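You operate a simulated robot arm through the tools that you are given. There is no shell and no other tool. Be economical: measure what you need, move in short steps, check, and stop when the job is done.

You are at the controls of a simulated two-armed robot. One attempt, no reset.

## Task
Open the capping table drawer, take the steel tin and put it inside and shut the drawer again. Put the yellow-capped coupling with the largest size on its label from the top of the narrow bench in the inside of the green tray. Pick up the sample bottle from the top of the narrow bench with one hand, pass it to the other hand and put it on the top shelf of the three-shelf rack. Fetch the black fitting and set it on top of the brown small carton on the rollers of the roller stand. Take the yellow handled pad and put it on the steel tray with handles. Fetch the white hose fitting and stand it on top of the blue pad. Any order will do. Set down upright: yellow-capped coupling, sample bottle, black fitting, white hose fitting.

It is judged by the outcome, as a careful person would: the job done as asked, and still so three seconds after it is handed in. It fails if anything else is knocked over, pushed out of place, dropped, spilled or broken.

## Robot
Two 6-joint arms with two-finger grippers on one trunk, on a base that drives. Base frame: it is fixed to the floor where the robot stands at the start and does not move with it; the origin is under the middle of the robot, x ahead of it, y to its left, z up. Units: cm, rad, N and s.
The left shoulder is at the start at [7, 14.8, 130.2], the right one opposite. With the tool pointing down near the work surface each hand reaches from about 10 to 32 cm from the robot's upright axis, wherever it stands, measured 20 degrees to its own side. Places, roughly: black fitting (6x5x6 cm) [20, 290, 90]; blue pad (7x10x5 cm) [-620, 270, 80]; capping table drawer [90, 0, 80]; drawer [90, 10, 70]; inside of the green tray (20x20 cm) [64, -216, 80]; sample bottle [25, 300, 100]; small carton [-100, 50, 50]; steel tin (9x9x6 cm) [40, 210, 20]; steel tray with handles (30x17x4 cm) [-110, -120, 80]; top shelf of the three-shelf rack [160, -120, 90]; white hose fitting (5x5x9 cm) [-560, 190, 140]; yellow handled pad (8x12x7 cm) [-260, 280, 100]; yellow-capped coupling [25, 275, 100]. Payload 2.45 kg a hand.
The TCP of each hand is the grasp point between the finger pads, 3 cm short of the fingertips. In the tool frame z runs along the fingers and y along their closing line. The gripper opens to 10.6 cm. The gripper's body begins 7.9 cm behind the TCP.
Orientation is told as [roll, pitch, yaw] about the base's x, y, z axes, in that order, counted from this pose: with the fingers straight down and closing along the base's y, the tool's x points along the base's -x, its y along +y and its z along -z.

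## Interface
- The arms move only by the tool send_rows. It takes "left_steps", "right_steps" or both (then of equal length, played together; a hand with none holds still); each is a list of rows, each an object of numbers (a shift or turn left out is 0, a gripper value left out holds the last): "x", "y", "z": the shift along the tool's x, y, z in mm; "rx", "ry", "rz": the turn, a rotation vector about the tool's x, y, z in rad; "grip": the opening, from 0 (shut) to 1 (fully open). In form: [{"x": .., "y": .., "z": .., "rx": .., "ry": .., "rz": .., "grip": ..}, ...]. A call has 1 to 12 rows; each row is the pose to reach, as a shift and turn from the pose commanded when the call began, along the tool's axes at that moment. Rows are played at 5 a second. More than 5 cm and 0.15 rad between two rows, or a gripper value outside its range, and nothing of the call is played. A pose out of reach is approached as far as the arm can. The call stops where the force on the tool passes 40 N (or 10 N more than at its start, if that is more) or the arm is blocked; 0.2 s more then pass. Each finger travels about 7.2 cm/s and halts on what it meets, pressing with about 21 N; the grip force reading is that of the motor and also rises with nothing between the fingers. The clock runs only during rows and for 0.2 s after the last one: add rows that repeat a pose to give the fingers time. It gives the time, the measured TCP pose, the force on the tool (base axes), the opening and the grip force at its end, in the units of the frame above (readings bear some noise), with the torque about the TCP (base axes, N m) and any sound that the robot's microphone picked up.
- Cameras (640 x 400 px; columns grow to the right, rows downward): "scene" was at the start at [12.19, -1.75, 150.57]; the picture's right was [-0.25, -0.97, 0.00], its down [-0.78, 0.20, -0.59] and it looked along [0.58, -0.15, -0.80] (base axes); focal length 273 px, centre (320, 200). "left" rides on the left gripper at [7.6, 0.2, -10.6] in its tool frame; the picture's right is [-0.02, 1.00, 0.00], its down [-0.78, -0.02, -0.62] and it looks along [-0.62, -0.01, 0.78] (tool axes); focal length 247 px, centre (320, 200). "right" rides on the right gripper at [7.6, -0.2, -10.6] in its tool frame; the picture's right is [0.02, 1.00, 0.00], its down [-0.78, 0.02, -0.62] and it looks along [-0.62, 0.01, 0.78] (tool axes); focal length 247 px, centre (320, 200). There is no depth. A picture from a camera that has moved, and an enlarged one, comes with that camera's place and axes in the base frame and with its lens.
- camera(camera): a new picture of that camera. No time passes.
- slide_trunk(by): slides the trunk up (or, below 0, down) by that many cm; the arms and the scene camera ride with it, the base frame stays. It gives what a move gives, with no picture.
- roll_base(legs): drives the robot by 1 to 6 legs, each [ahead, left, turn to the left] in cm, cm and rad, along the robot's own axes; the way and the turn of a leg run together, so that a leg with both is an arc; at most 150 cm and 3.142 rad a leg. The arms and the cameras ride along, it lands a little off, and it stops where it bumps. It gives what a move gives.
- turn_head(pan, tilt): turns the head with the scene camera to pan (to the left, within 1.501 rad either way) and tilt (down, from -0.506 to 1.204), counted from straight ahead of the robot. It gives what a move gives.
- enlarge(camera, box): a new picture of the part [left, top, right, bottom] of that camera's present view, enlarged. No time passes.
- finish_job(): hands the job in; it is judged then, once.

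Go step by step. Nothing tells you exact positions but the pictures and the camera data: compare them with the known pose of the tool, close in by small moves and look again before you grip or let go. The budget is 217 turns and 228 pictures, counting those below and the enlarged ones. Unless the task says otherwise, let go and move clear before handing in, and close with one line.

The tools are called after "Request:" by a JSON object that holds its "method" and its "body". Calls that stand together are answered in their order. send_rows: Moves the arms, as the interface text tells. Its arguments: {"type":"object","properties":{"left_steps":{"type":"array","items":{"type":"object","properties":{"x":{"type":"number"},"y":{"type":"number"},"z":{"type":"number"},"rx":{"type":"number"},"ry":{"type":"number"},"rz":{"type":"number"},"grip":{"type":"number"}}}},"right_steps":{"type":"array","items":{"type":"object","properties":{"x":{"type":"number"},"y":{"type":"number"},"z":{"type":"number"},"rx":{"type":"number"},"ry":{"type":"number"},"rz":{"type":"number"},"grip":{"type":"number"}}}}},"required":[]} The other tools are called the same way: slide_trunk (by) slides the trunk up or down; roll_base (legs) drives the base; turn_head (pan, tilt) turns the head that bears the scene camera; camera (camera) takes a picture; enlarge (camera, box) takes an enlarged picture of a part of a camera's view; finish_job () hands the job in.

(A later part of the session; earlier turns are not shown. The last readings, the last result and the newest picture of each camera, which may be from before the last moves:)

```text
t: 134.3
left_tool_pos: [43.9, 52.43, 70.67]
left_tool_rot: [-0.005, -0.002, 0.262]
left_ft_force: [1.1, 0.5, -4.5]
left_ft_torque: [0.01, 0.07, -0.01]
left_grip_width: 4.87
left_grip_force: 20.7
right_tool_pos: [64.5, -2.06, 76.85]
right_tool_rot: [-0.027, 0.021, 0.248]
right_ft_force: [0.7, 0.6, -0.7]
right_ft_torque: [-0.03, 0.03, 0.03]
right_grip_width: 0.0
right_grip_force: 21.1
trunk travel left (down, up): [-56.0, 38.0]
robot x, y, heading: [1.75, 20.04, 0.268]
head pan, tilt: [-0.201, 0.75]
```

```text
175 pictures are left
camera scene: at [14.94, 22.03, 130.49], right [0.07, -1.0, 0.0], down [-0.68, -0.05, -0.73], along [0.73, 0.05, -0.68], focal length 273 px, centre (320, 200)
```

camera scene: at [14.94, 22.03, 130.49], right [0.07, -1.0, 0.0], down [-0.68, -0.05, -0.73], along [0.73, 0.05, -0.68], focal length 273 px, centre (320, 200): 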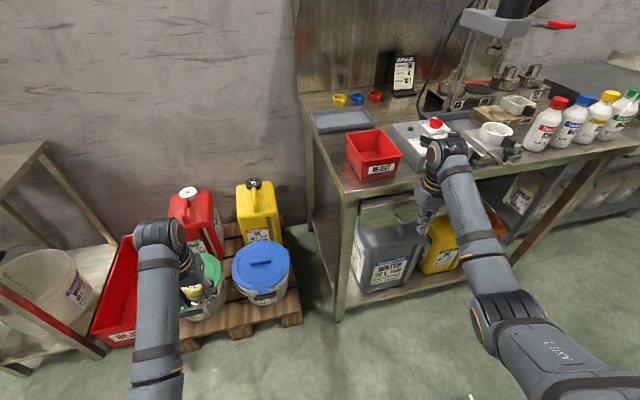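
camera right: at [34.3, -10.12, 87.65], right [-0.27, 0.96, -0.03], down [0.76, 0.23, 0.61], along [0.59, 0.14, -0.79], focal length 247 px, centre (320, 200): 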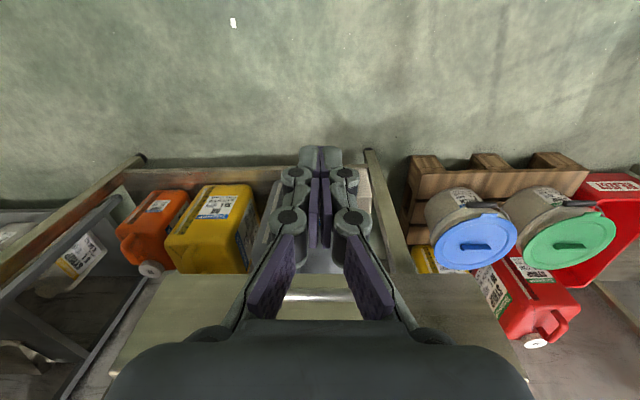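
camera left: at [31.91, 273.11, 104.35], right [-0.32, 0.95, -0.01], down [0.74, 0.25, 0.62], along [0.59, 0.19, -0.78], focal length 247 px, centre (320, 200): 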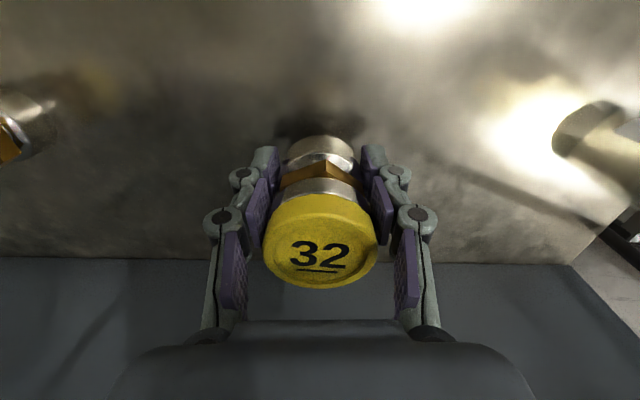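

Request:
{"method": "roll_base", "body": {"legs": [[4, 0, 0], [2, 0, 0]]}}

Request:
{"method": "camera", "body": {"camera": "right"}}

Request:
{"method": "camera", "body": {"camera": "scene"}}

```text
t: 135.7
left_tool_pos: [49.29, 53.68, 70.72]
left_tool_rot: [-0.006, -0.001, 0.261]
left_ft_force: [-0.6, 0.5, -3.6]
left_ft_torque: [-0.01, 0.08, 0.0]
left_grip_width: 4.87
left_grip_force: 21.0
right_tool_pos: [69.18, -0.89, 76.97]
right_tool_rot: [-0.026, 0.041, 0.246]
right_ft_force: [-13.8, -2.4, 5.5]
right_ft_torque: [0.02, 0.01, 0.13]
right_grip_width: 0.0
right_grip_force: 21.1
trunk travel left (down, up): [-56.0, 38.0]
robot x, y, heading: [7.42, 21.67, 0.268]
head pan, tilt: [-0.201, 0.75]
stopped in leg 2: the force on the tool passed its limit at 65 N (the readings are from after the stop); the commanded pose is now the measured one
```

```text
174 pictures are left
camera right: at [62.17, -2.53, 87.95], right [-0.26, 0.96, -0.03], down [0.78, 0.23, 0.59], along [0.57, 0.14, -0.81], focal length 247 px, centre (320, 200)
```

right: 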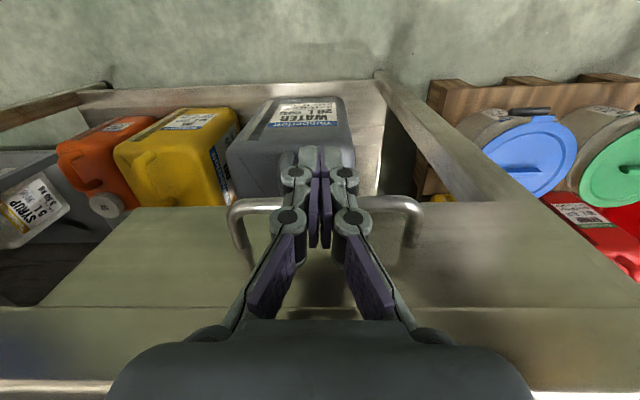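

```text
173 pictures are left
camera scene: at [20.04, 23.51, 130.53], right [0.06, -1.0, 0.0], down [-0.68, -0.04, -0.73], along [0.73, 0.05, -0.68], focal length 273 px, centre (320, 200)
```

scene: 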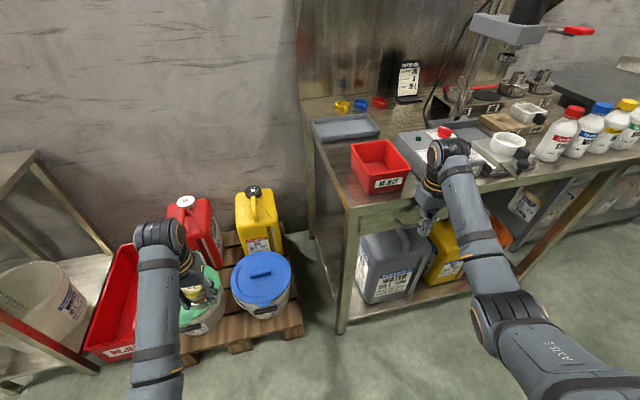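

The drawer is shut. I back away, rise, and turn toward the cabinet with the green tray.

Request:
{"method": "roll_base", "body": {"legs": [[-16, 0, 0]]}}

Request:
{"method": "slide_trunk", "body": {"by": 34}}

Request:
{"method": "camera", "body": {"camera": "scene"}}

Request:
{"method": "roll_base", "body": {"legs": [[0, 0, -1.548]]}}

Request:
{"method": "turn_head", "body": {"pan": 0, "tilt": 0.5}}

Request:
{"method": "camera", "body": {"camera": "scene"}}

```text
t: 137.1
left_tool_pos: [34.07, 49.58, 70.74]
left_tool_rot: [-0.002, -0.001, 0.262]
left_ft_force: [0.1, 1.1, -3.5]
left_ft_torque: [-0.01, 0.01, 0.01]
left_grip_width: 4.88
left_grip_force: 21.1
right_tool_pos: [54.11, -4.94, 77.06]
right_tool_rot: [-0.026, 0.04, 0.248]
right_ft_force: [-0.8, -0.6, -0.2]
right_ft_torque: [0.0, -0.03, -0.01]
right_grip_width: 0.0
right_grip_force: 20.8
trunk travel left (down, up): [-56.0, 38.0]
robot x, y, heading: [-8.01, 17.39, 0.266]
head pan, tilt: [-0.201, 0.75]
```

```text
t: 140.4
left_tool_pos: [34.2, 49.61, 104.63]
left_tool_rot: [-0.004, 0.0, 0.261]
left_ft_force: [0.4, -0.2, -3.9]
left_ft_torque: [-0.04, 0.04, 0.01]
left_grip_width: 4.87
left_grip_force: 21.2
right_tool_pos: [54.24, -4.98, 111.06]
right_tool_rot: [-0.027, 0.042, 0.247]
right_ft_force: [0.1, 0.3, -0.3]
right_ft_torque: [0.03, 0.0, -0.03]
right_grip_width: 0.01
right_grip_force: 21.6
trunk travel left (down, up): [-90.0, 4.0]
robot x, y, heading: [-8.1, 17.42, 0.264]
head pan, tilt: [-0.201, 0.75]
```

```text
172 pictures are left
camera scene: at [5.14, 19.33, 164.49], right [0.06, -1.0, 0.0], down [-0.68, -0.04, -0.73], along [0.73, 0.05, -0.68], focal length 273 px, centre (320, 200)
```

scene: 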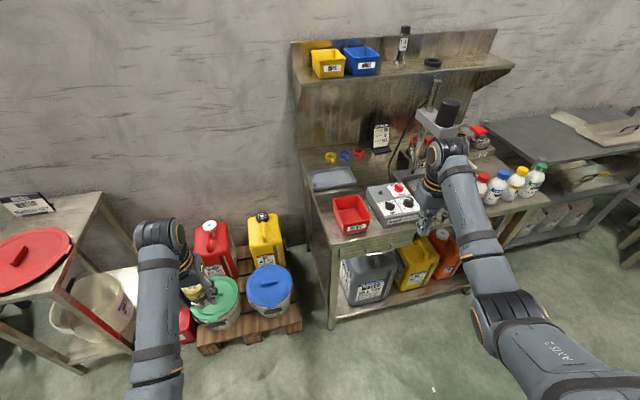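

```text
t: 144.6
left_tool_pos: [24.26, -25.01, 104.65]
left_tool_rot: [-0.006, 0.0, -1.307]
left_ft_force: [-0.2, -0.1, -4.4]
left_ft_torque: [0.04, -0.01, 0.02]
left_grip_width: 4.85
left_grip_force: 20.9
right_tool_pos: [-30.19, -45.03, 110.99]
right_tool_rot: [-0.026, 0.04, -1.323]
right_ft_force: [-0.3, 0.5, 0.1]
right_ft_torque: [-0.05, 0.03, 0.02]
right_grip_width: 0.01
right_grip_force: 21.3
trunk travel left (down, up): [-90.0, 4.0]
robot x, y, heading: [-8.2, 16.64, -1.303]
head pan, tilt: [-0.201, 0.75]
```

```text
t: 145.4
left_tool_pos: [24.28, -24.82, 104.79]
left_tool_rot: [-0.005, 0.001, -1.307]
left_ft_force: [0.3, 0.3, -4.3]
left_ft_torque: [0.04, 0.03, 0.01]
left_grip_width: 4.88
left_grip_force: 21.4
right_tool_pos: [-30.33, -45.02, 110.77]
right_tool_rot: [-0.025, 0.04, -1.323]
right_ft_force: [0.9, 0.0, -0.1]
right_ft_torque: [-0.02, 0.0, 0.01]
right_grip_width: 0.0
right_grip_force: 21.1
trunk travel left (down, up): [-90.0, 4.0]
robot x, y, heading: [-8.0, 17.78, -1.305]
head pan, tilt: [0.0, 0.499]
```

```text
171 pictures are left
camera scene: at [-4.31, 3.74, 166.69], right [-0.96, -0.26, 0.0], down [-0.13, 0.46, -0.88], along [0.23, -0.85, -0.48], focal length 273 px, centre (320, 200)
```

scene: 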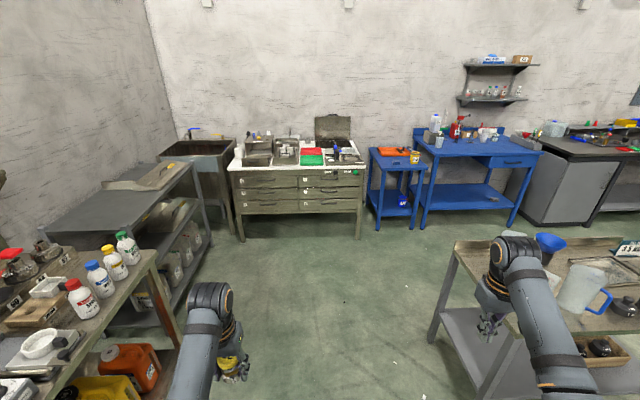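

Request:
{"method": "roll_base", "body": {"legs": [[145, 0, 0], [22, -13, 0]]}}

Request:
{"method": "turn_head", "body": {"pan": 0.1, "tilt": 0.8}}

Request:
{"method": "camera", "body": {"camera": "scene"}}

Request:
{"method": "camera", "body": {"camera": "left"}}

```text
t: 154.1
left_tool_pos: [55.48, -189.37, 104.75]
left_tool_rot: [-0.006, -0.002, -1.307]
left_ft_force: [0.5, -0.1, -4.5]
left_ft_torque: [0.0, -0.01, 0.0]
left_grip_width: 4.87
left_grip_force: 21.1
right_tool_pos: [0.97, -209.62, 110.95]
right_tool_rot: [-0.027, 0.041, -1.326]
right_ft_force: [0.1, -0.2, 0.3]
right_ft_torque: [0.0, 0.01, -0.01]
right_grip_width: 0.03
right_grip_force: 21.0
trunk travel left (down, up): [-90.0, 4.0]
robot x, y, heading: [23.03, -147.6, -1.304]
head pan, tilt: [0.0, 0.499]
```

```text
t: 154.8
left_tool_pos: [55.49, -189.72, 104.5]
left_tool_rot: [-0.003, 0.001, -1.307]
left_ft_force: [-0.2, -1.0, -4.5]
left_ft_torque: [0.06, -0.01, 0.0]
left_grip_width: 4.89
left_grip_force: 20.9
right_tool_pos: [1.03, -209.8, 110.86]
right_tool_rot: [-0.026, 0.042, -1.321]
right_ft_force: [1.0, 0.8, -1.0]
right_ft_torque: [0.0, -0.01, -0.01]
right_grip_width: 0.0
right_grip_force: 21.7
trunk travel left (down, up): [-90.0, 4.0]
robot x, y, heading: [23.21, -147.55, -1.304]
head pan, tilt: [0.099, 0.799]
```

```text
170 pictures are left
camera scene: at [27.47, -159.87, 164.09], right [-0.93, -0.36, 0.0], down [-0.26, 0.67, -0.7], along [0.25, -0.65, -0.72], focal length 273 px, centre (320, 200)
```

scene: 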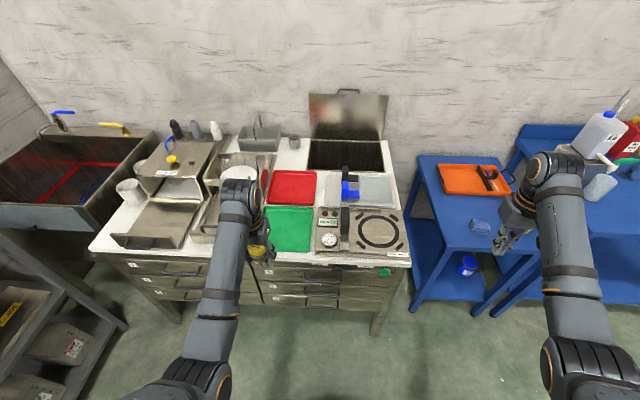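

```text
169 pictures are left
camera left: at [53.78, -182.28, 115.27], right [0.97, 0.24, 0.0], down [0.19, -0.76, 0.62], along [0.15, -0.6, -0.78], focal length 247 px, centre (320, 200)
```

left: 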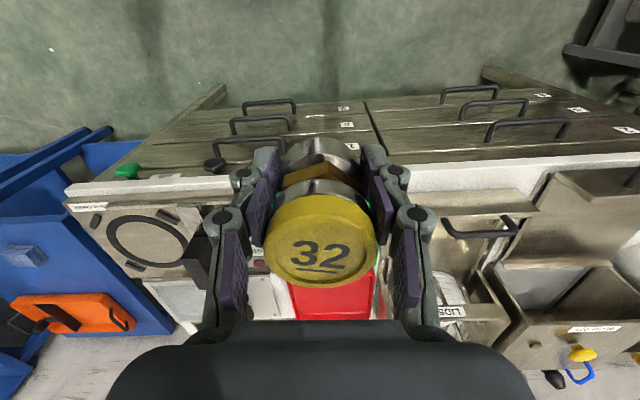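

Green tray center at (61, -215). I tuck the right hand, move closer, and put the coupling over the tray's near half.

Request:
{"method": "send_rows", "body": {"right_steps": [{"x": 40}, {"x": 80}, {"x": 120}, {"x": 150}]}}

Request:
{"method": "roll_base", "body": {"legs": [[17, -1, 0]]}}

Request:
{"method": "send_rows", "body": {"left_steps": [{"x": -25, "z": 30}, {"x": -50, "z": 60}]}}

Request:
{"method": "camera", "body": {"camera": "scene"}}

Request:
{"method": "camera", "body": {"camera": "left"}}

```text
t: 155.8
left_tool_pos: [55.52, -189.51, 104.76]
left_tool_rot: [-0.004, -0.002, -1.307]
left_ft_force: [0.0, 0.2, -4.9]
left_ft_torque: [0.02, -0.01, 0.02]
left_grip_width: 4.87
left_grip_force: 21.3
right_tool_pos: [-2.73, -195.01, 111.49]
right_tool_rot: [-0.026, 0.042, -1.322]
right_ft_force: [-0.3, -0.4, -1.4]
right_ft_torque: [-0.03, -0.01, 0.05]
right_grip_width: 0.0
right_grip_force: 20.7
right hand out of reach, approached as far as the arm can: row 1, 2
trunk travel left (down, up): [-90.0, 4.0]
robot x, y, heading: [23.46, -147.14, -1.306]
head pan, tilt: [0.099, 0.799]
```

```text
t: 157.3
left_tool_pos: [59.29, -206.21, 104.74]
left_tool_rot: [-0.003, -0.005, -1.305]
left_ft_force: [-0.2, 0.8, -4.8]
left_ft_torque: [-0.01, 0.0, 0.02]
left_grip_width: 4.88
left_grip_force: 21.3
right_tool_pos: [0.99, -211.78, 111.56]
right_tool_rot: [-0.026, 0.038, -1.319]
right_ft_force: [-0.5, -0.1, 0.2]
right_ft_torque: [-0.02, 0.0, 0.02]
right_grip_width: 0.0
right_grip_force: 21.1
trunk travel left (down, up): [-90.0, 4.0]
robot x, y, heading: [26.73, -164.39, -1.294]
head pan, tilt: [0.099, 0.799]
```

```text
t: 157.9
left_tool_pos: [60.67, -211.44, 98.59]
left_tool_rot: [-0.005, 0.002, -1.304]
left_ft_force: [0.4, 0.4, -4.2]
left_ft_torque: [0.04, -0.03, 0.01]
left_grip_width: 4.9
left_grip_force: 21.0
right_tool_pos: [1.03, -212.15, 111.45]
right_tool_rot: [-0.027, 0.041, -1.318]
right_ft_force: [-0.1, -0.3, -0.1]
right_ft_torque: [-0.03, 0.03, -0.01]
right_grip_width: 0.0
right_grip_force: 20.5
trunk travel left (down, up): [-90.0, 4.0]
robot x, y, heading: [26.91, -164.32, -1.301]
head pan, tilt: [0.099, 0.799]
```

```text
168 pictures are left
camera scene: at [31.23, -176.78, 164.09], right [-0.93, -0.36, 0.0], down [-0.26, 0.67, -0.7], along [0.25, -0.65, -0.72], focal length 273 px, centre (320, 200)
```

scene: 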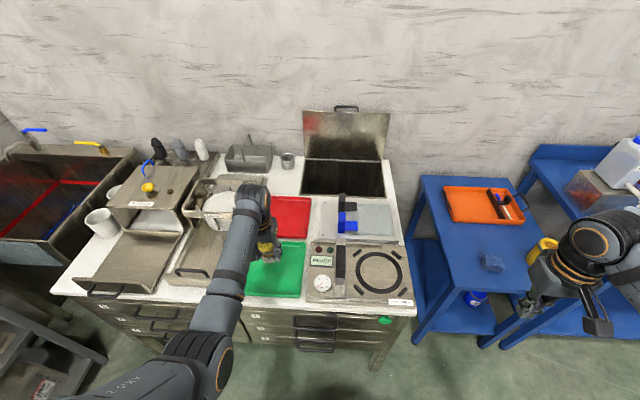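

```text
167 pictures are left
camera left: at [58.87, -203.99, 109.19], right [0.97, 0.24, 0.0], down [0.19, -0.76, 0.62], along [0.15, -0.6, -0.78], focal length 247 px, centre (320, 200)
```

left: 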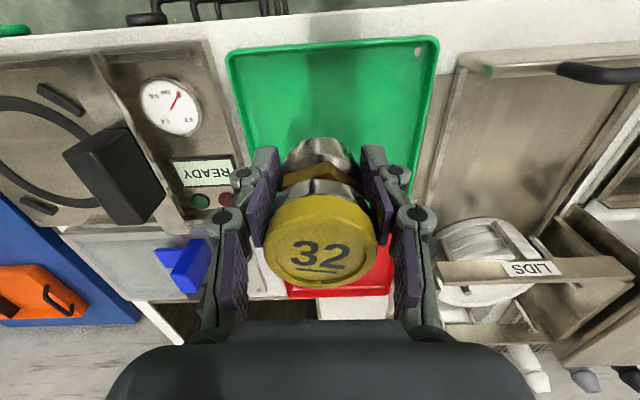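

Request:
{"method": "send_rows", "body": {"left_steps": [{"x": -25, "z": 10}, {"x": -45, "z": 30}, {"x": -45, "z": 50}]}}

Request:
{"method": "camera", "body": {"camera": "left"}}

```text
t: 158.7
left_tool_pos: [61.77, -215.67, 93.54]
left_tool_rot: [-0.006, 0.0, -1.304]
left_ft_force: [0.0, 0.1, -4.2]
left_ft_torque: [0.05, 0.05, 0.03]
left_grip_width: 4.87
left_grip_force: 20.9
right_tool_pos: [1.11, -212.1, 111.56]
right_tool_rot: [-0.026, 0.042, -1.32]
right_ft_force: [-0.5, -0.5, -0.8]
right_ft_torque: [-0.01, -0.01, -0.02]
right_grip_width: 0.0
right_grip_force: 21.2
trunk travel left (down, up): [-90.0, 4.0]
robot x, y, heading: [27.1, -164.1, -1.299]
head pan, tilt: [0.099, 0.799]
```

```text
166 pictures are left
camera left: at [60.04, -208.12, 104.28], right [0.97, 0.24, 0.0], down [0.19, -0.76, 0.62], along [0.15, -0.6, -0.78], focal length 247 px, centre (320, 200)
```

left: 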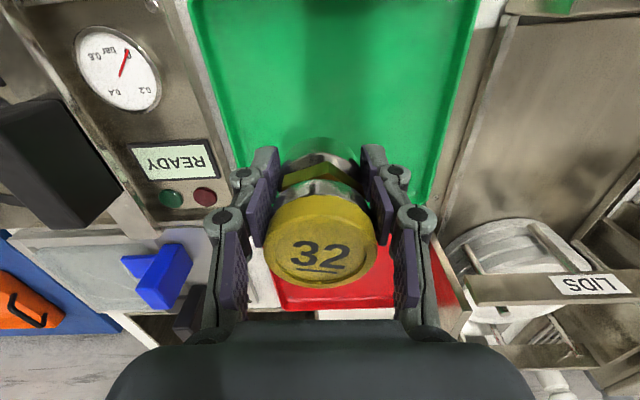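

Request:
{"method": "send_rows", "body": {"left_steps": [{"z": 10}, {"z": 20}, {"z": 26}]}}

Request:
{"method": "enlarge", "body": {"camera": "scene", "box": [200, 180, 360, 310]}}

```text
t: 159.5
left_tool_pos: [61.72, -215.54, 90.94]
left_tool_rot: [-0.002, 0.001, -1.304]
left_ft_force: [0.9, 0.2, -4.1]
left_ft_torque: [0.05, 0.02, 0.01]
left_grip_width: 4.89
left_grip_force: 21.1
right_tool_pos: [1.11, -212.13, 111.46]
right_tool_rot: [-0.026, 0.041, -1.318]
right_ft_force: [-0.2, 0.1, 0.1]
right_ft_torque: [0.0, 0.0, -0.03]
right_grip_width: 0.0
right_grip_force: 21.1
trunk travel left (down, up): [-90.0, 4.0]
robot x, y, heading: [26.72, -164.37, -1.301]
head pan, tilt: [0.099, 0.799]
```

```text
3.08 times, centred on (280, 245) of scene
camera zoom: at [31.18, -176.72, 164.1], right [-0.93, -0.36, 0.0], down [-0.26, 0.67, -0.7], along [0.25, -0.65, -0.72], focal length 839 px, centre (443, 62)
```

zoom: 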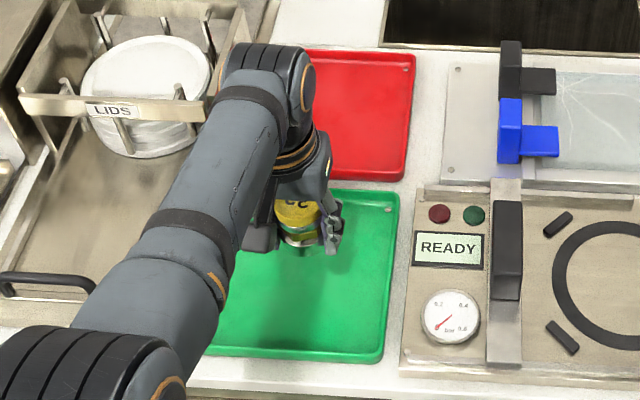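

Request:
{"method": "send_rows", "body": {"left_steps": [{"z": 5}, {"z": 10}, {"z": 15}, {"z": 20}]}}

Request:
{"method": "camera", "body": {"camera": "left"}}

```text
t: 160.5
left_tool_pos: [61.77, -215.67, 88.89]
left_tool_rot: [-0.004, 0.0, -1.303]
left_ft_force: [-0.1, -0.4, -4.6]
left_ft_torque: [0.04, 0.02, -0.02]
left_grip_width: 4.86
left_grip_force: 20.8
right_tool_pos: [1.12, -212.09, 111.42]
right_tool_rot: [-0.027, 0.042, -1.318]
right_ft_force: [-0.6, 0.2, -0.2]
right_ft_torque: [0.0, -0.06, 0.0]
right_grip_width: 0.02
right_grip_force: 21.1
trunk travel left (down, up): [-90.0, 4.0]
robot x, y, heading: [26.9, -164.17, -1.299]
head pan, tilt: [0.099, 0.799]
```

```text
164 pictures are left
camera left: at [59.99, -208.29, 99.7], right [0.97, 0.24, 0.0], down [0.19, -0.76, 0.62], along [0.15, -0.6, -0.78], focal length 247 px, centre (320, 200)
```

left: 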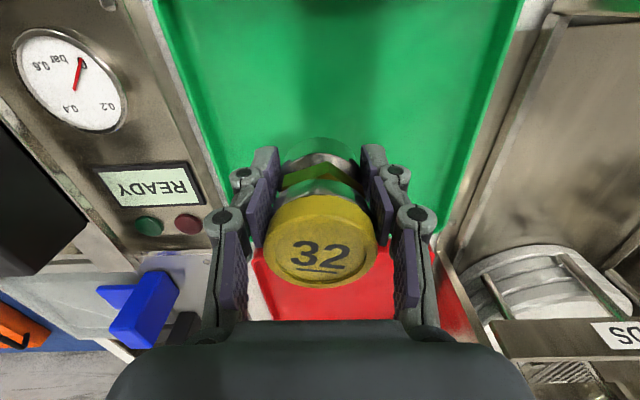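

Request:
{"method": "send_rows", "body": {"left_steps": [{"z": 4}, {"z": 8}, {"z": 12}, {"z": 16}, {"z": 20}]}}

```text
t: 161.7
left_tool_pos: [61.82, -215.87, 86.91]
left_tool_rot: [-0.004, -0.001, -1.304]
left_ft_force: [0.2, 0.3, -4.4]
left_ft_torque: [0.04, 0.02, 0.01]
left_grip_width: 4.85
left_grip_force: 20.6
right_tool_pos: [1.05, -212.23, 111.45]
right_tool_rot: [-0.025, 0.042, -1.321]
right_ft_force: [0.1, 0.3, 0.0]
right_ft_torque: [0.0, 0.02, -0.01]
right_grip_width: 0.01
right_grip_force: 20.7
trunk travel left (down, up): [-90.0, 4.0]
robot x, y, heading: [26.64, -164.24, -1.298]
head pan, tilt: [0.099, 0.799]
```

Request:
{"method": "send_rows", "body": {"left_steps": [{"z": 4}, {"z": 8}, {"z": 12}, {"z": 16}, {"z": 20}]}}

Request:
{"method": "camera", "body": {"camera": "left"}}

```text
t: 162.9
left_tool_pos: [61.73, -215.56, 85.95]
left_tool_rot: [-0.003, 0.001, -1.303]
left_ft_force: [-0.7, 0.0, -3.2]
left_ft_torque: [0.04, -0.02, 0.04]
left_grip_width: 4.88
left_grip_force: 21.1
left hand out of reach, approached as far as the arm can: row 4, 5
right_tool_pos: [1.03, -212.21, 111.45]
right_tool_rot: [-0.027, 0.041, -1.32]
right_ft_force: [0.5, -0.5, 0.2]
right_ft_torque: [0.01, -0.03, 0.01]
right_grip_width: 0.01
right_grip_force: 21.0
trunk travel left (down, up): [-90.0, 4.0]
robot x, y, heading: [27.07, -164.62, -1.303]
head pan, tilt: [0.099, 0.799]
```

```text
163 pictures are left
camera left: at [59.95, -208.08, 96.62], right [0.97, 0.24, 0.0], down [0.19, -0.76, 0.62], along [0.15, -0.6, -0.78], focal length 247 px, centre (320, 200)
```

left: 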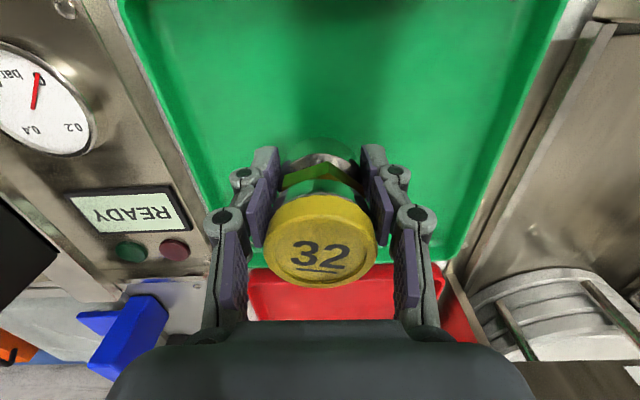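

Request:
{"method": "slide_trunk", "body": {"by": -1.5}}

Request:
{"method": "slide_trunk", "body": {"by": -1}}

Request:
{"method": "camera", "body": {"camera": "left"}}

```text
t: 163.6
left_tool_pos: [61.85, -215.48, 84.53]
left_tool_rot: [-0.003, 0.0, -1.304]
left_ft_force: [0.6, 0.1, -3.2]
left_ft_torque: [0.02, 0.05, 0.0]
left_grip_width: 4.86
left_grip_force: 21.2
right_tool_pos: [1.15, -212.17, 109.93]
right_tool_rot: [-0.028, 0.041, -1.321]
right_ft_force: [-0.6, -0.2, 0.5]
right_ft_torque: [-0.01, 0.02, -0.01]
right_grip_width: 0.0
right_grip_force: 21.6
trunk travel left (down, up): [-88.5, 5.5]
robot x, y, heading: [26.78, -164.27, -1.3]
head pan, tilt: [0.099, 0.799]
```

```text
t: 164.1
left_tool_pos: [61.7, -215.45, 83.51]
left_tool_rot: [-0.003, 0.001, -1.304]
left_ft_force: [-0.1, -1.1, -2.3]
left_ft_torque: [-0.03, 0.02, 0.0]
left_grip_width: 4.88
left_grip_force: 20.8
right_tool_pos: [1.03, -212.27, 108.99]
right_tool_rot: [-0.027, 0.041, -1.319]
right_ft_force: [0.3, 0.0, 0.0]
right_ft_torque: [0.02, 0.02, -0.02]
right_grip_width: 0.0
right_grip_force: 21.2
trunk travel left (down, up): [-87.5, 6.5]
robot x, y, heading: [26.88, -164.87, -1.299]
head pan, tilt: [0.099, 0.799]
```

```text
162 pictures are left
camera left: at [59.93, -208.07, 94.14], right [0.97, 0.24, 0.0], down [0.19, -0.76, 0.62], along [0.15, -0.6, -0.78], focal length 247 px, centre (320, 200)
```

left: 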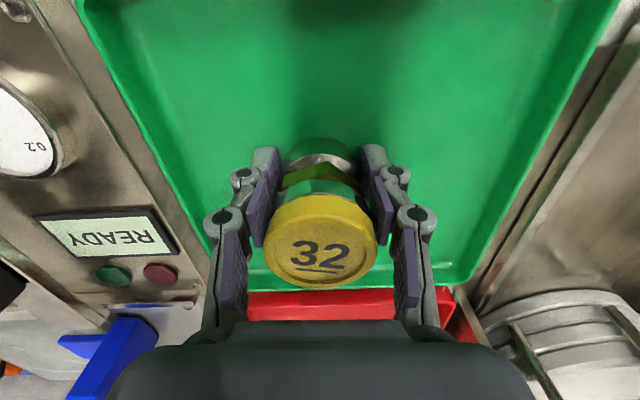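

Request:
{"method": "slide_trunk", "body": {"by": -1}}

Request:
{"method": "slide_trunk", "body": {"by": -0.7}}

Request:
{"method": "enlarge", "body": {"camera": "scene", "box": [230, 190, 330, 290]}}

```text
t: 164.8
left_tool_pos: [61.72, -215.59, 83.42]
left_tool_rot: [-0.001, -0.015, -1.304]
left_ft_force: [-4.8, 11.2, 22.0]
left_ft_torque: [0.76, -0.3, 0.24]
left_grip_width: 4.89
left_grip_force: 21.4
right_tool_pos: [0.74, -211.6, 108.17]
right_tool_rot: [-0.024, 0.035, -1.318]
right_ft_force: [0.8, -1.1, -0.1]
right_ft_torque: [-0.01, -0.03, 0.0]
right_grip_width: 0.0
right_grip_force: 21.5
trunk travel left (down, up): [-86.6, 7.4]
robot x, y, heading: [26.84, -164.68, -1.3]
head pan, tilt: [0.099, 0.799]
stopped: the force on the tool passed its limit at 47 N (the readings are from after the stop); the commanded pose is now the measured one
```

```text
t: 165.2
left_tool_pos: [61.86, -215.78, 83.28]
left_tool_rot: [-0.004, -0.011, -1.303]
left_ft_force: [-5.1, 12.4, 25.4]
left_ft_torque: [0.9, -0.33, 0.28]
left_grip_width: 4.9
left_grip_force: 21.1
right_tool_pos: [0.77, -211.71, 108.04]
right_tool_rot: [-0.025, 0.038, -1.321]
right_ft_force: [0.5, -0.1, 0.7]
right_ft_torque: [-0.02, -0.01, 0.03]
right_grip_width: 0.02
right_grip_force: 20.8
trunk travel left (down, up): [-86.4, 7.6]
robot x, y, heading: [26.92, -164.27, -1.303]
head pan, tilt: [0.099, 0.799]
stopped: the force on the tool passed its limit at 46 N (the readings are from after the stop); the commanded pose is now the measured one
```

```text
4.00 times, centred on (280, 240) of scene
camera zoom: at [30.77, -176.02, 160.55], right [-0.93, -0.36, 0.0], down [-0.26, 0.67, -0.7], along [0.25, -0.65, -0.71], focal length 1091 px, centre (480, 40)
```

zoom: 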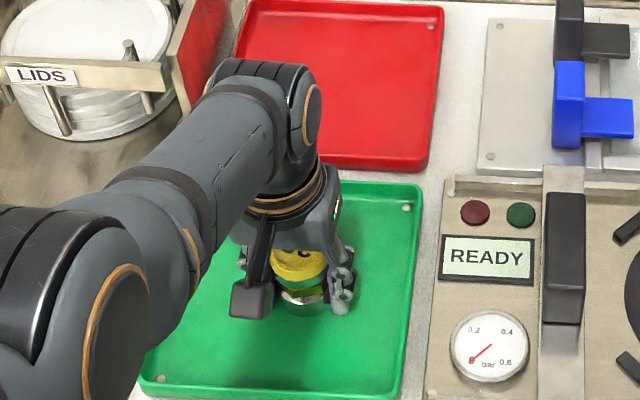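

Landed on the tray floor. I relieve the pressure, open, and rise.

Request:
{"method": "slide_trunk", "body": {"by": 0.3}}

Request:
{"method": "send_rows", "body": {"left_steps": [{"grip": 0.52}, {"grip": 0.6}, {"grip": 0.7}, {"grip": 0.75}]}}

Request:
{"method": "slide_trunk", "body": {"by": 7}}

Request:
{"method": "camera", "body": {"camera": "left"}}

```text
t: 165.7
left_tool_pos: [61.93, -215.78, 83.41]
left_tool_rot: [-0.001, -0.013, -1.304]
left_ft_force: [-2.4, 4.2, 8.2]
left_ft_torque: [0.38, -0.15, 0.13]
left_grip_width: 4.87
left_grip_force: 21.0
right_tool_pos: [0.97, -211.87, 108.22]
right_tool_rot: [-0.027, 0.038, -1.321]
right_ft_force: [0.1, -0.7, 0.6]
right_ft_torque: [0.01, -0.01, -0.03]
right_grip_width: 0.01
right_grip_force: 21.2
trunk travel left (down, up): [-86.7, 7.3]
robot x, y, heading: [26.81, -164.31, -1.3]
head pan, tilt: [0.099, 0.799]
```

```text
t: 166.7
left_tool_pos: [61.93, -215.88, 83.25]
left_tool_rot: [-0.002, -0.01, -1.303]
left_ft_force: [0.3, -0.4, 0.1]
left_ft_torque: [0.02, 0.06, -0.01]
left_grip_width: 7.95
left_grip_force: 0.0
right_tool_pos: [1.17, -212.08, 108.23]
right_tool_rot: [-0.027, 0.039, -1.32]
right_ft_force: [0.5, 0.3, -0.6]
right_ft_torque: [0.04, 0.0, 0.0]
right_grip_width: 0.02
right_grip_force: 21.0
trunk travel left (down, up): [-86.7, 7.3]
robot x, y, heading: [26.82, -164.2, -1.3]
head pan, tilt: [0.099, 0.799]
```

```text
t: 167.8
left_tool_pos: [61.93, -216.01, 90.22]
left_tool_rot: [-0.003, -0.011, -1.302]
left_ft_force: [0.1, 0.6, -0.4]
left_ft_torque: [-0.01, -0.04, 0.01]
left_grip_width: 7.96
left_grip_force: 0.1
right_tool_pos: [1.04, -212.04, 115.22]
right_tool_rot: [-0.027, 0.04, -1.321]
right_ft_force: [-0.2, -0.8, 0.0]
right_ft_torque: [-0.02, 0.03, -0.01]
right_grip_width: 0.0
right_grip_force: 21.0
trunk travel left (down, up): [-93.7, 0.3]
robot x, y, heading: [26.62, -164.33, -1.304]
head pan, tilt: [0.099, 0.799]
```

```text
160 pictures are left
camera left: at [60.13, -208.45, 100.85], right [0.97, 0.24, 0.0], down [0.19, -0.75, 0.63], along [0.15, -0.61, -0.78], focal length 247 px, centre (320, 200)
```

left: 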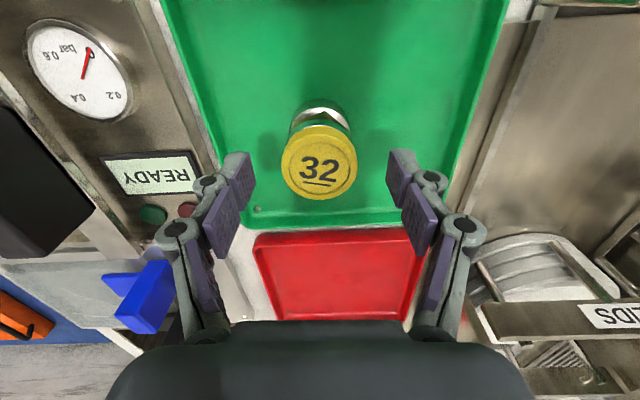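

Coupling stands in the green tray. Now back to the narrow bench for the bottle and fitting.

Request:
{"method": "send_rows", "body": {"left_steps": [{"z": -40}, {"z": -80}, {"z": -120}]}}

Request:
{"method": "camera", "body": {"camera": "left"}}

Request:
{"method": "roll_base", "body": {"legs": [[-30, 0, 0], [-135, 0, 0], [0, 0, 1.65]]}}

```text
t: 168.6
left_tool_pos: [63.23, -220.75, 99.99]
left_tool_rot: [0.0, -0.006, -1.303]
left_ft_force: [0.0, 0.4, -0.4]
left_ft_torque: [-0.05, 0.0, 0.02]
left_grip_width: 7.91
left_grip_force: 0.1
left hand out of reach, approached as far as the arm can: row 1, 2, 3
right_tool_pos: [1.03, -212.07, 115.16]
right_tool_rot: [-0.026, 0.039, -1.32]
right_ft_force: [0.3, 1.1, -0.4]
right_ft_torque: [-0.01, 0.01, 0.01]
right_grip_width: 0.0
right_grip_force: 21.4
trunk travel left (down, up): [-93.7, 0.3]
robot x, y, heading: [26.86, -164.73, -1.3]
head pan, tilt: [0.099, 0.799]
```

```text
159 pictures are left
camera left: at [61.43, -213.29, 110.53], right [0.97, 0.24, 0.0], down [0.19, -0.76, 0.63], along [0.15, -0.61, -0.78], focal length 247 px, centre (320, 200)
```

left: 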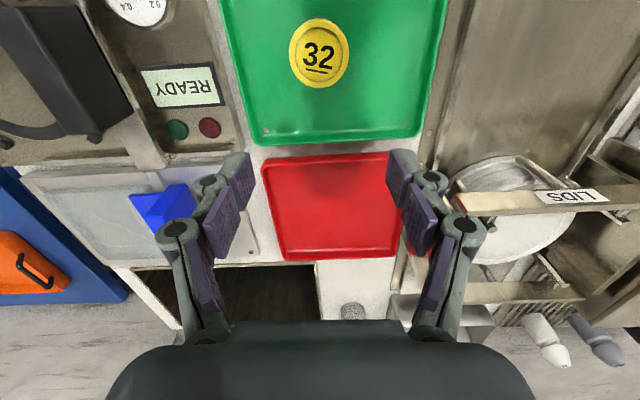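

```text
t: 181.0
left_tool_pos: [37.42, 36.23, 99.91]
left_tool_rot: [-0.002, -0.009, 0.324]
left_ft_force: [-0.4, 0.6, -0.9]
left_ft_torque: [0.01, -0.01, 0.02]
left_grip_width: 7.96
left_grip_force: 0.0
right_tool_pos: [32.15, -26.34, 115.12]
right_tool_rot: [-0.027, 0.041, 0.308]
right_ft_force: [0.3, -0.3, 0.6]
right_ft_torque: [0.01, 0.0, 0.02]
right_grip_width: 0.0
right_grip_force: 21.1
trunk travel left (down, up): [-93.7, 0.3]
robot x, y, heading: [-16.71, -3.3, 0.324]
head pan, tilt: [0.099, 0.799]
```

Request:
{"method": "send_rows", "body": {"left_steps": [{"x": 40}, {"x": 80}, {"x": 120}, {"x": 150}]}}

Request:
{"method": "roll_base", "body": {"legs": [[5, 30, 0], [39, 116, 0], [-12, 105, 0], [0, 0, 0.036]]}}

Request:
{"method": "turn_head", "body": {"pan": 0.05, "tilt": 0.6}}

Request:
{"method": "camera", "body": {"camera": "scene"}}

```text
t: 182.0
left_tool_pos: [34.37, 34.33, 93.32]
left_tool_rot: [0.0, -0.009, 0.323]
left_ft_force: [0.4, -0.3, -0.2]
left_ft_torque: [-0.01, 0.02, -0.03]
left_grip_width: 7.96
left_grip_force: 0.0
left hand out of reach, approached as far as the arm can: row 1, 2, 3, 4
right_tool_pos: [32.18, -26.28, 115.07]
right_tool_rot: [-0.026, 0.041, 0.307]
right_ft_force: [0.4, -1.0, 0.7]
right_ft_torque: [0.0, 0.01, 0.01]
right_grip_width: 0.0
right_grip_force: 21.3
trunk travel left (down, up): [-93.7, 0.3]
robot x, y, heading: [-16.85, -3.45, 0.329]
head pan, tilt: [0.099, 0.799]
```

```text
t: 195.4
left_tool_pos: [-21.25, 286.65, 93.31]
left_tool_rot: [-0.004, -0.008, 0.38]
left_ft_force: [0.2, -0.8, -0.3]
left_ft_torque: [-0.01, 0.01, 0.01]
left_grip_width: 7.94
left_grip_force: 0.1
right_tool_pos: [-20.19, 225.76, 115.22]
right_tool_rot: [-0.025, 0.04, 0.365]
right_ft_force: [-0.8, -0.6, 0.9]
right_ft_torque: [0.04, 0.01, -0.02]
right_grip_width: 0.0
right_grip_force: 21.0
trunk travel left (down, up): [-93.7, 0.3]
robot x, y, heading: [-70.41, 246.16, 0.387]
head pan, tilt: [0.099, 0.799]
```

```text
t: 196.1
left_tool_pos: [-21.28, 286.68, 93.34]
left_tool_rot: [-0.003, -0.007, 0.378]
left_ft_force: [0.2, 0.1, -0.3]
left_ft_torque: [0.01, 0.0, 0.07]
left_grip_width: 7.95
left_grip_force: 0.0
right_tool_pos: [-20.25, 225.82, 115.25]
right_tool_rot: [-0.026, 0.04, 0.365]
right_ft_force: [-0.1, -0.3, 0.1]
right_ft_torque: [0.02, 0.0, 0.03]
right_grip_width: 0.0
right_grip_force: 20.5
trunk travel left (down, up): [-93.7, 0.3]
robot x, y, heading: [-70.74, 246.4, 0.384]
head pan, tilt: [0.051, 0.6]
```

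```text
158 pictures are left
camera scene: at [-57.86, 251.77, 169.47], right [0.42, -0.91, 0.0], down [-0.51, -0.24, -0.82], along [0.75, 0.35, -0.57], focal length 273 px, centre (320, 200)
```

scene: 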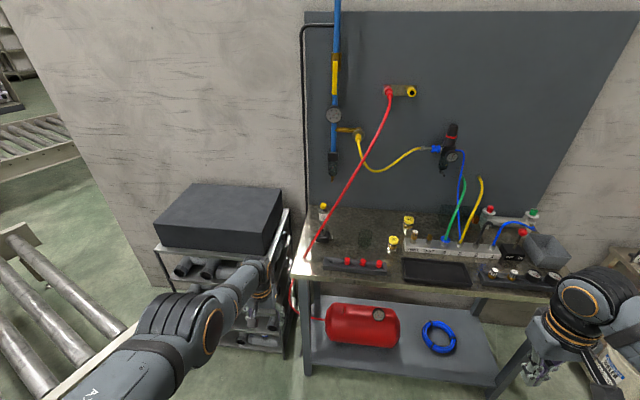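

Request:
{"method": "enlarge", "body": {"camera": "scene", "box": [280, 60, 440, 280]}}

```text
1.82 times, centred on (360, 170) of scene
camera zoom: at [-57.86, 251.77, 169.47], right [0.42, -0.91, 0.0], down [-0.51, -0.24, -0.82], along [0.75, 0.35, -0.57], focal length 496 px, centre (247, 254)
```

zoom: 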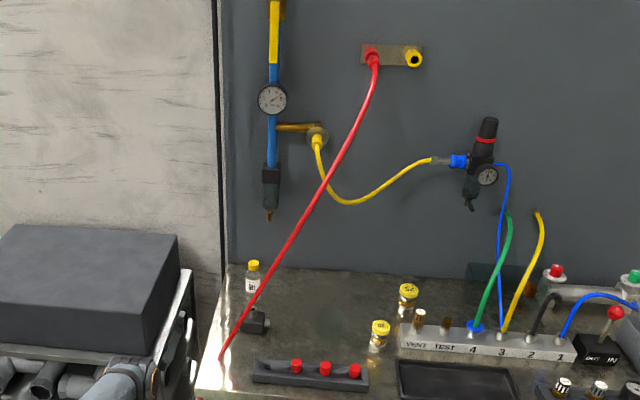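

I triangulated: bottle cap (34, 293, 97), black fitting (22, 287, 89), and the red hose runs diagonally just in front of and above the fitting. I'll take the bottle from above with the left hand raised over the hose, coming from the front-left.

Request:
{"method": "send_rows", "body": {"left_steps": [{"x": 10, "z": -40}, {"x": 20, "z": -80}, {"x": 30, "z": -120}, {"x": 40, "z": -160}, {"x": 40, "z": -200}, {"x": 40, "z": -200, "y": -30, "grip": 0.9}]}}

Request:
{"method": "roll_base", "body": {"legs": [[0, 0, -0.024], [20, -5.6, 0]]}}

Request:
{"method": "camera", "body": {"camera": "scene"}}

Request:
{"method": "camera", "body": {"camera": "left"}}

```text
t: 197.5
left_tool_pos: [-13.66, 285.37, 110.95]
left_tool_rot: [0.0, -0.005, 0.383]
left_ft_force: [0.6, -1.4, -0.6]
left_ft_torque: [0.02, 0.04, -0.01]
left_grip_width: 9.52
left_grip_force: 0.1
left hand out of reach, approached as far as the arm can: row 1, 2, 3, 4, 5, 6
right_tool_pos: [-20.08, 225.73, 115.08]
right_tool_rot: [-0.024, 0.04, 0.364]
right_ft_force: [0.3, -0.3, -0.5]
right_ft_torque: [0.01, 0.02, 0.0]
right_grip_width: 0.0
right_grip_force: 21.0
trunk travel left (down, up): [-93.7, 0.3]
robot x, y, heading: [-70.82, 246.23, 0.383]
head pan, tilt: [0.051, 0.6]
```

```text
t: 199.5
left_tool_pos: [7.2, 285.54, 111.21]
left_tool_rot: [-0.003, -0.007, 0.355]
left_ft_force: [-0.3, -0.4, 0.3]
left_ft_torque: [0.01, -0.04, -0.02]
left_grip_width: 9.56
left_grip_force: 0.1
right_tool_pos: [-0.61, 226.14, 115.31]
right_tool_rot: [-0.027, 0.037, 0.34]
right_ft_force: [0.1, -0.5, -0.1]
right_ft_torque: [-0.02, -0.05, 0.01]
right_grip_width: 0.0
right_grip_force: 21.0
trunk travel left (down, up): [-93.7, 0.3]
robot x, y, heading: [-50.19, 247.66, 0.354]
head pan, tilt: [0.051, 0.6]
```

```text
156 pictures are left
camera scene: at [-37.85, 253.03, 169.53], right [0.4, -0.92, 0.0], down [-0.52, -0.22, -0.83], along [0.76, 0.33, -0.56], focal length 273 px, centre (320, 200)
```

scene: 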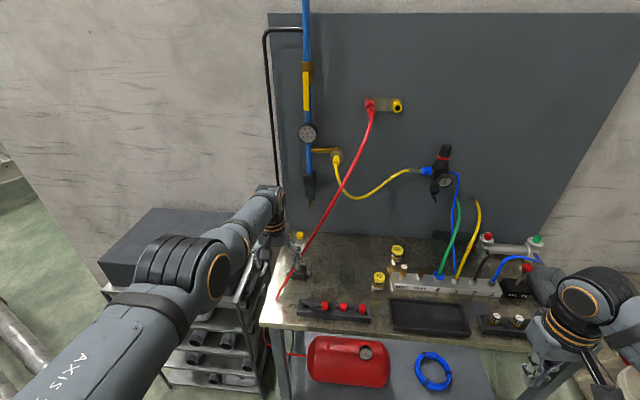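

```text
155 pictures are left
camera left: at [-0.01, 283.03, 121.76], right [-0.33, 0.95, 0.0], down [0.73, 0.26, 0.63], along [0.59, 0.2, -0.78], focal length 247 px, centre (320, 200)
```

left: 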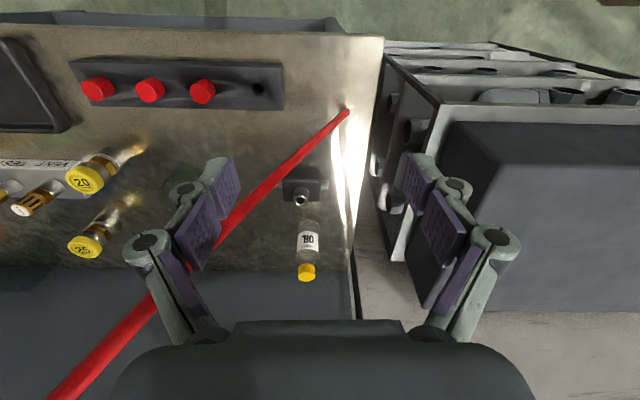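

The bottle is ahead with the hose to its right. I narrow the gripper, keep left of the hose, and advance at height.

Request:
{"method": "send_rows", "body": {"left_steps": [{"grip": 0.55}, {"y": -15}, {"y": -30}]}}

Request:
{"method": "roll_base", "body": {"legs": [[0, 4, 0], [18, 0, 0]]}}

Request:
{"method": "camera", "body": {"camera": "left"}}

Request:
{"method": "camera", "body": {"camera": "scene"}}

```text
t: 200.3
left_tool_pos: [8.35, 282.67, 110.99]
left_tool_rot: [-0.002, -0.005, 0.354]
left_ft_force: [0.9, 0.0, 0.9]
left_ft_torque: [-0.02, 0.02, -0.01]
left_grip_width: 5.83
left_grip_force: 0.1
left hand out of reach, approached as far as the arm can: row 3
right_tool_pos: [-0.26, 226.16, 115.22]
right_tool_rot: [-0.026, 0.04, 0.338]
right_ft_force: [-0.2, 0.5, -1.0]
right_ft_torque: [0.0, -0.01, 0.0]
right_grip_width: 0.02
right_grip_force: 21.3
trunk travel left (down, up): [-93.7, 0.3]
robot x, y, heading: [-50.32, 247.74, 0.356]
head pan, tilt: [0.051, 0.6]
```

```text
t: 202.3
left_tool_pos: [23.7, 292.25, 111.21]
left_tool_rot: [-0.003, -0.008, 0.348]
left_ft_force: [0.2, 0.0, 0.1]
left_ft_torque: [-0.02, -0.04, -0.01]
left_grip_width: 5.82
left_grip_force: 0.0
right_tool_pos: [14.69, 235.84, 115.22]
right_tool_rot: [-0.025, 0.037, 0.331]
right_ft_force: [-0.5, 0.2, 0.4]
right_ft_torque: [0.01, -0.01, 0.0]
right_grip_width: 0.0
right_grip_force: 20.5
trunk travel left (down, up): [-93.7, 0.3]
robot x, y, heading: [-34.43, 257.72, 0.35]
head pan, tilt: [0.051, 0.6]
```

```text
154 pictures are left
camera left: at [16.47, 289.81, 121.81], right [-0.32, 0.95, 0.0], down [0.74, 0.25, 0.63], along [0.6, 0.2, -0.78], focal length 247 px, centre (320, 200)
```

left: 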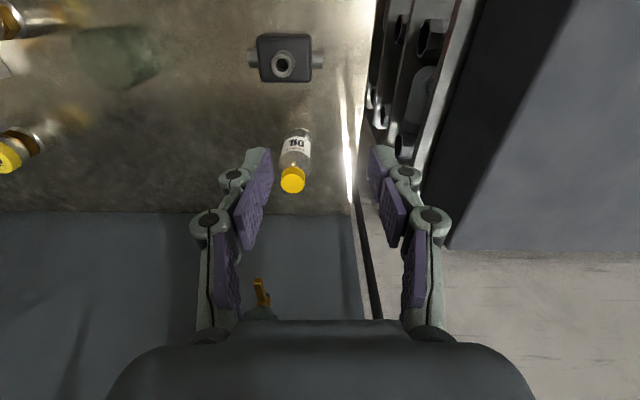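

```text
153 pictures are left
camera scene: at [-22.27, 262.9, 169.52], right [0.39, -0.92, 0.0], down [-0.52, -0.22, -0.83], along [0.76, 0.32, -0.56], focal length 273 px, centre (320, 200)
```

scene: 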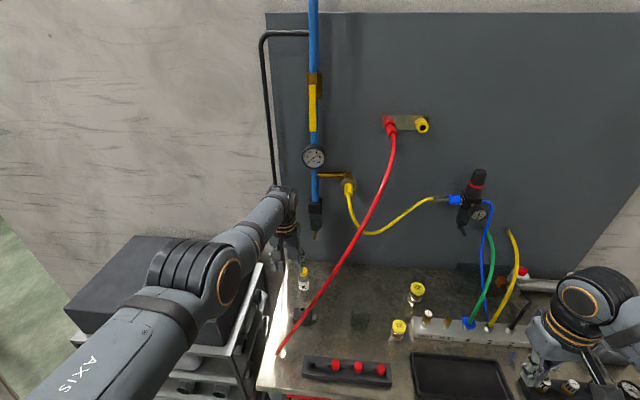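

A hanging filter sits just behind the bottle, so I tilt the tool slightly forward and move over the bottle at height.

Request:
{"method": "send_rows", "body": {"left_steps": [{"x": -25, "ry": -0.07}, {"x": -50, "ry": -0.14}, {"x": -75, "y": -12, "ry": -0.2}, {"x": -80, "y": -30, "ry": -0.2}]}}

Request:
{"method": "camera", "body": {"camera": "left"}}

Request:
{"method": "camera", "body": {"camera": "scene"}}

```text
t: 203.3
left_tool_pos: [28.74, 292.49, 112.01]
left_tool_rot: [-0.001, -0.207, 0.349]
left_ft_force: [-0.3, -0.7, 0.7]
left_ft_torque: [0.0, 0.03, -0.02]
left_grip_width: 5.82
left_grip_force: 0.1
left hand out of reach, approached as far as the arm can: row 1, 2, 3, 4
right_tool_pos: [15.05, 235.84, 115.01]
right_tool_rot: [-0.026, 0.043, 0.334]
right_ft_force: [-0.1, -0.6, -0.3]
right_ft_torque: [0.01, -0.02, 0.0]
right_grip_width: 0.01
right_grip_force: 20.6
trunk travel left (down, up): [-93.7, 0.3]
robot x, y, heading: [-34.81, 257.89, 0.358]
head pan, tilt: [0.051, 0.6]
```

```text
152 pictures are left
camera left: at [19.63, 289.37, 120.84], right [-0.32, 0.95, 0.0], down [0.61, 0.2, 0.77], along [0.73, 0.25, -0.64], focal length 247 px, centre (320, 200)
```

left: 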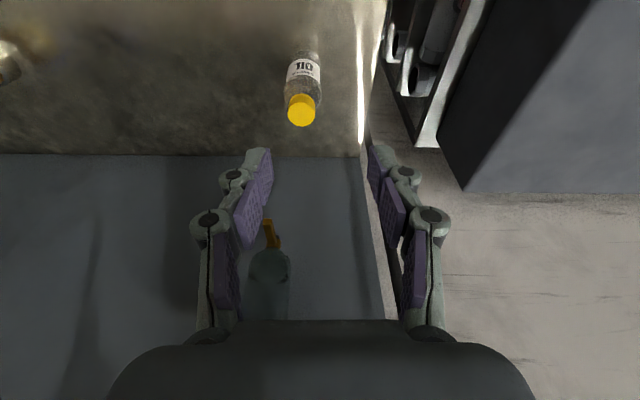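

```text
151 pictures are left
camera scene: at [-21.6, 262.91, 169.46], right [0.39, -0.92, 0.0], down [-0.52, -0.22, -0.82], along [0.76, 0.32, -0.57], focal length 273 px, centre (320, 200)
```

scene: 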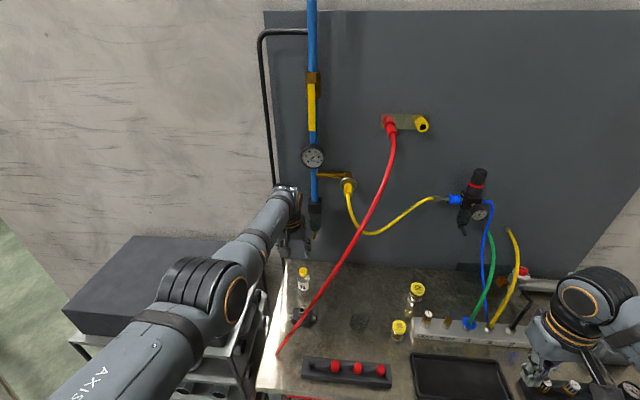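

Request:
{"method": "slide_trunk", "body": {"by": -9}}

Request:
{"method": "send_rows", "body": {"left_steps": [{"x": -15, "y": -10}, {"x": -30, "y": -18}, {"x": -42, "y": -18}]}}

Request:
{"method": "camera", "body": {"camera": "left"}}

Request:
{"method": "camera", "body": {"camera": "scene"}}

```text
t: 204.5
left_tool_pos: [28.63, 292.48, 103.08]
left_tool_rot: [-0.002, -0.207, 0.348]
left_ft_force: [0.0, -0.4, -1.0]
left_ft_torque: [0.0, -0.02, -0.02]
left_grip_width: 5.84
left_grip_force: 0.1
right_tool_pos: [15.06, 235.85, 106.01]
right_tool_rot: [-0.025, 0.04, 0.333]
right_ft_force: [-0.2, 0.1, 0.1]
right_ft_torque: [-0.01, -0.01, 0.0]
right_grip_width: 0.01
right_grip_force: 20.6
trunk travel left (down, up): [-84.7, 9.3]
robot x, y, heading: [-34.64, 257.79, 0.354]
head pan, tilt: [0.051, 0.6]
```

```text
t: 205.3
left_tool_pos: [28.89, 292.13, 103.85]
left_tool_rot: [-0.001, -0.207, 0.347]
left_ft_force: [0.2, -0.4, 0.0]
left_ft_torque: [0.02, 0.0, -0.02]
left_grip_width: 5.85
left_grip_force: 0.0
left hand out of reach, approached as far as the arm can: row 1, 2, 3
right_tool_pos: [15.1, 235.87, 106.1]
right_tool_rot: [-0.027, 0.041, 0.331]
right_ft_force: [0.1, -0.7, -0.8]
right_ft_torque: [-0.01, -0.01, -0.02]
right_grip_width: 0.0
right_grip_force: 21.4
trunk travel left (down, up): [-84.7, 9.3]
robot x, y, heading: [-34.49, 257.72, 0.351]
head pan, tilt: [0.051, 0.6]
```

```text
150 pictures are left
camera left: at [19.77, 289.0, 112.7], right [-0.32, 0.95, 0.0], down [0.61, 0.2, 0.77], along [0.73, 0.25, -0.64], focal length 247 px, centre (320, 200)
```

left: 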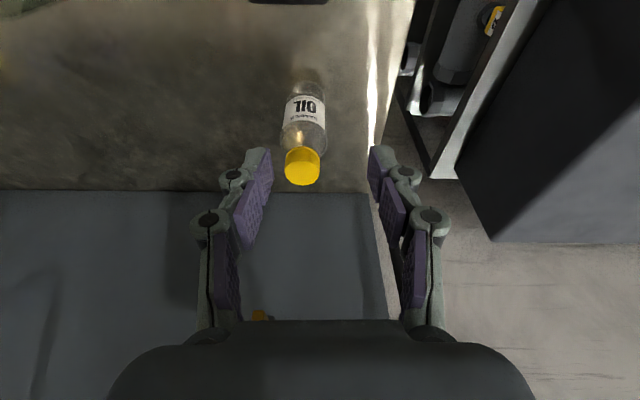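

```text
149 pictures are left
camera scene: at [-21.75, 263.01, 160.47], right [0.39, -0.92, 0.0], down [-0.52, -0.22, -0.82], along [0.76, 0.32, -0.57], focal length 273 px, centre (320, 200)
```

scene: 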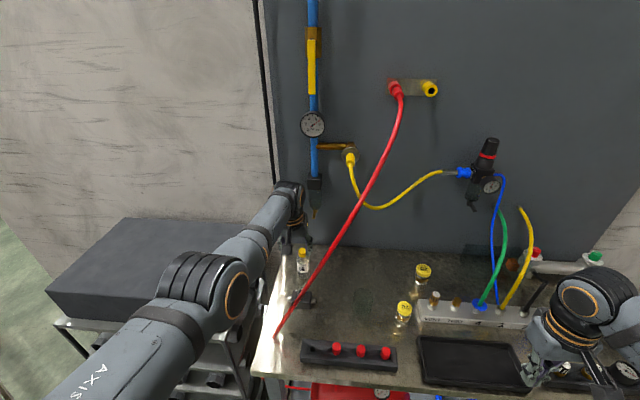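

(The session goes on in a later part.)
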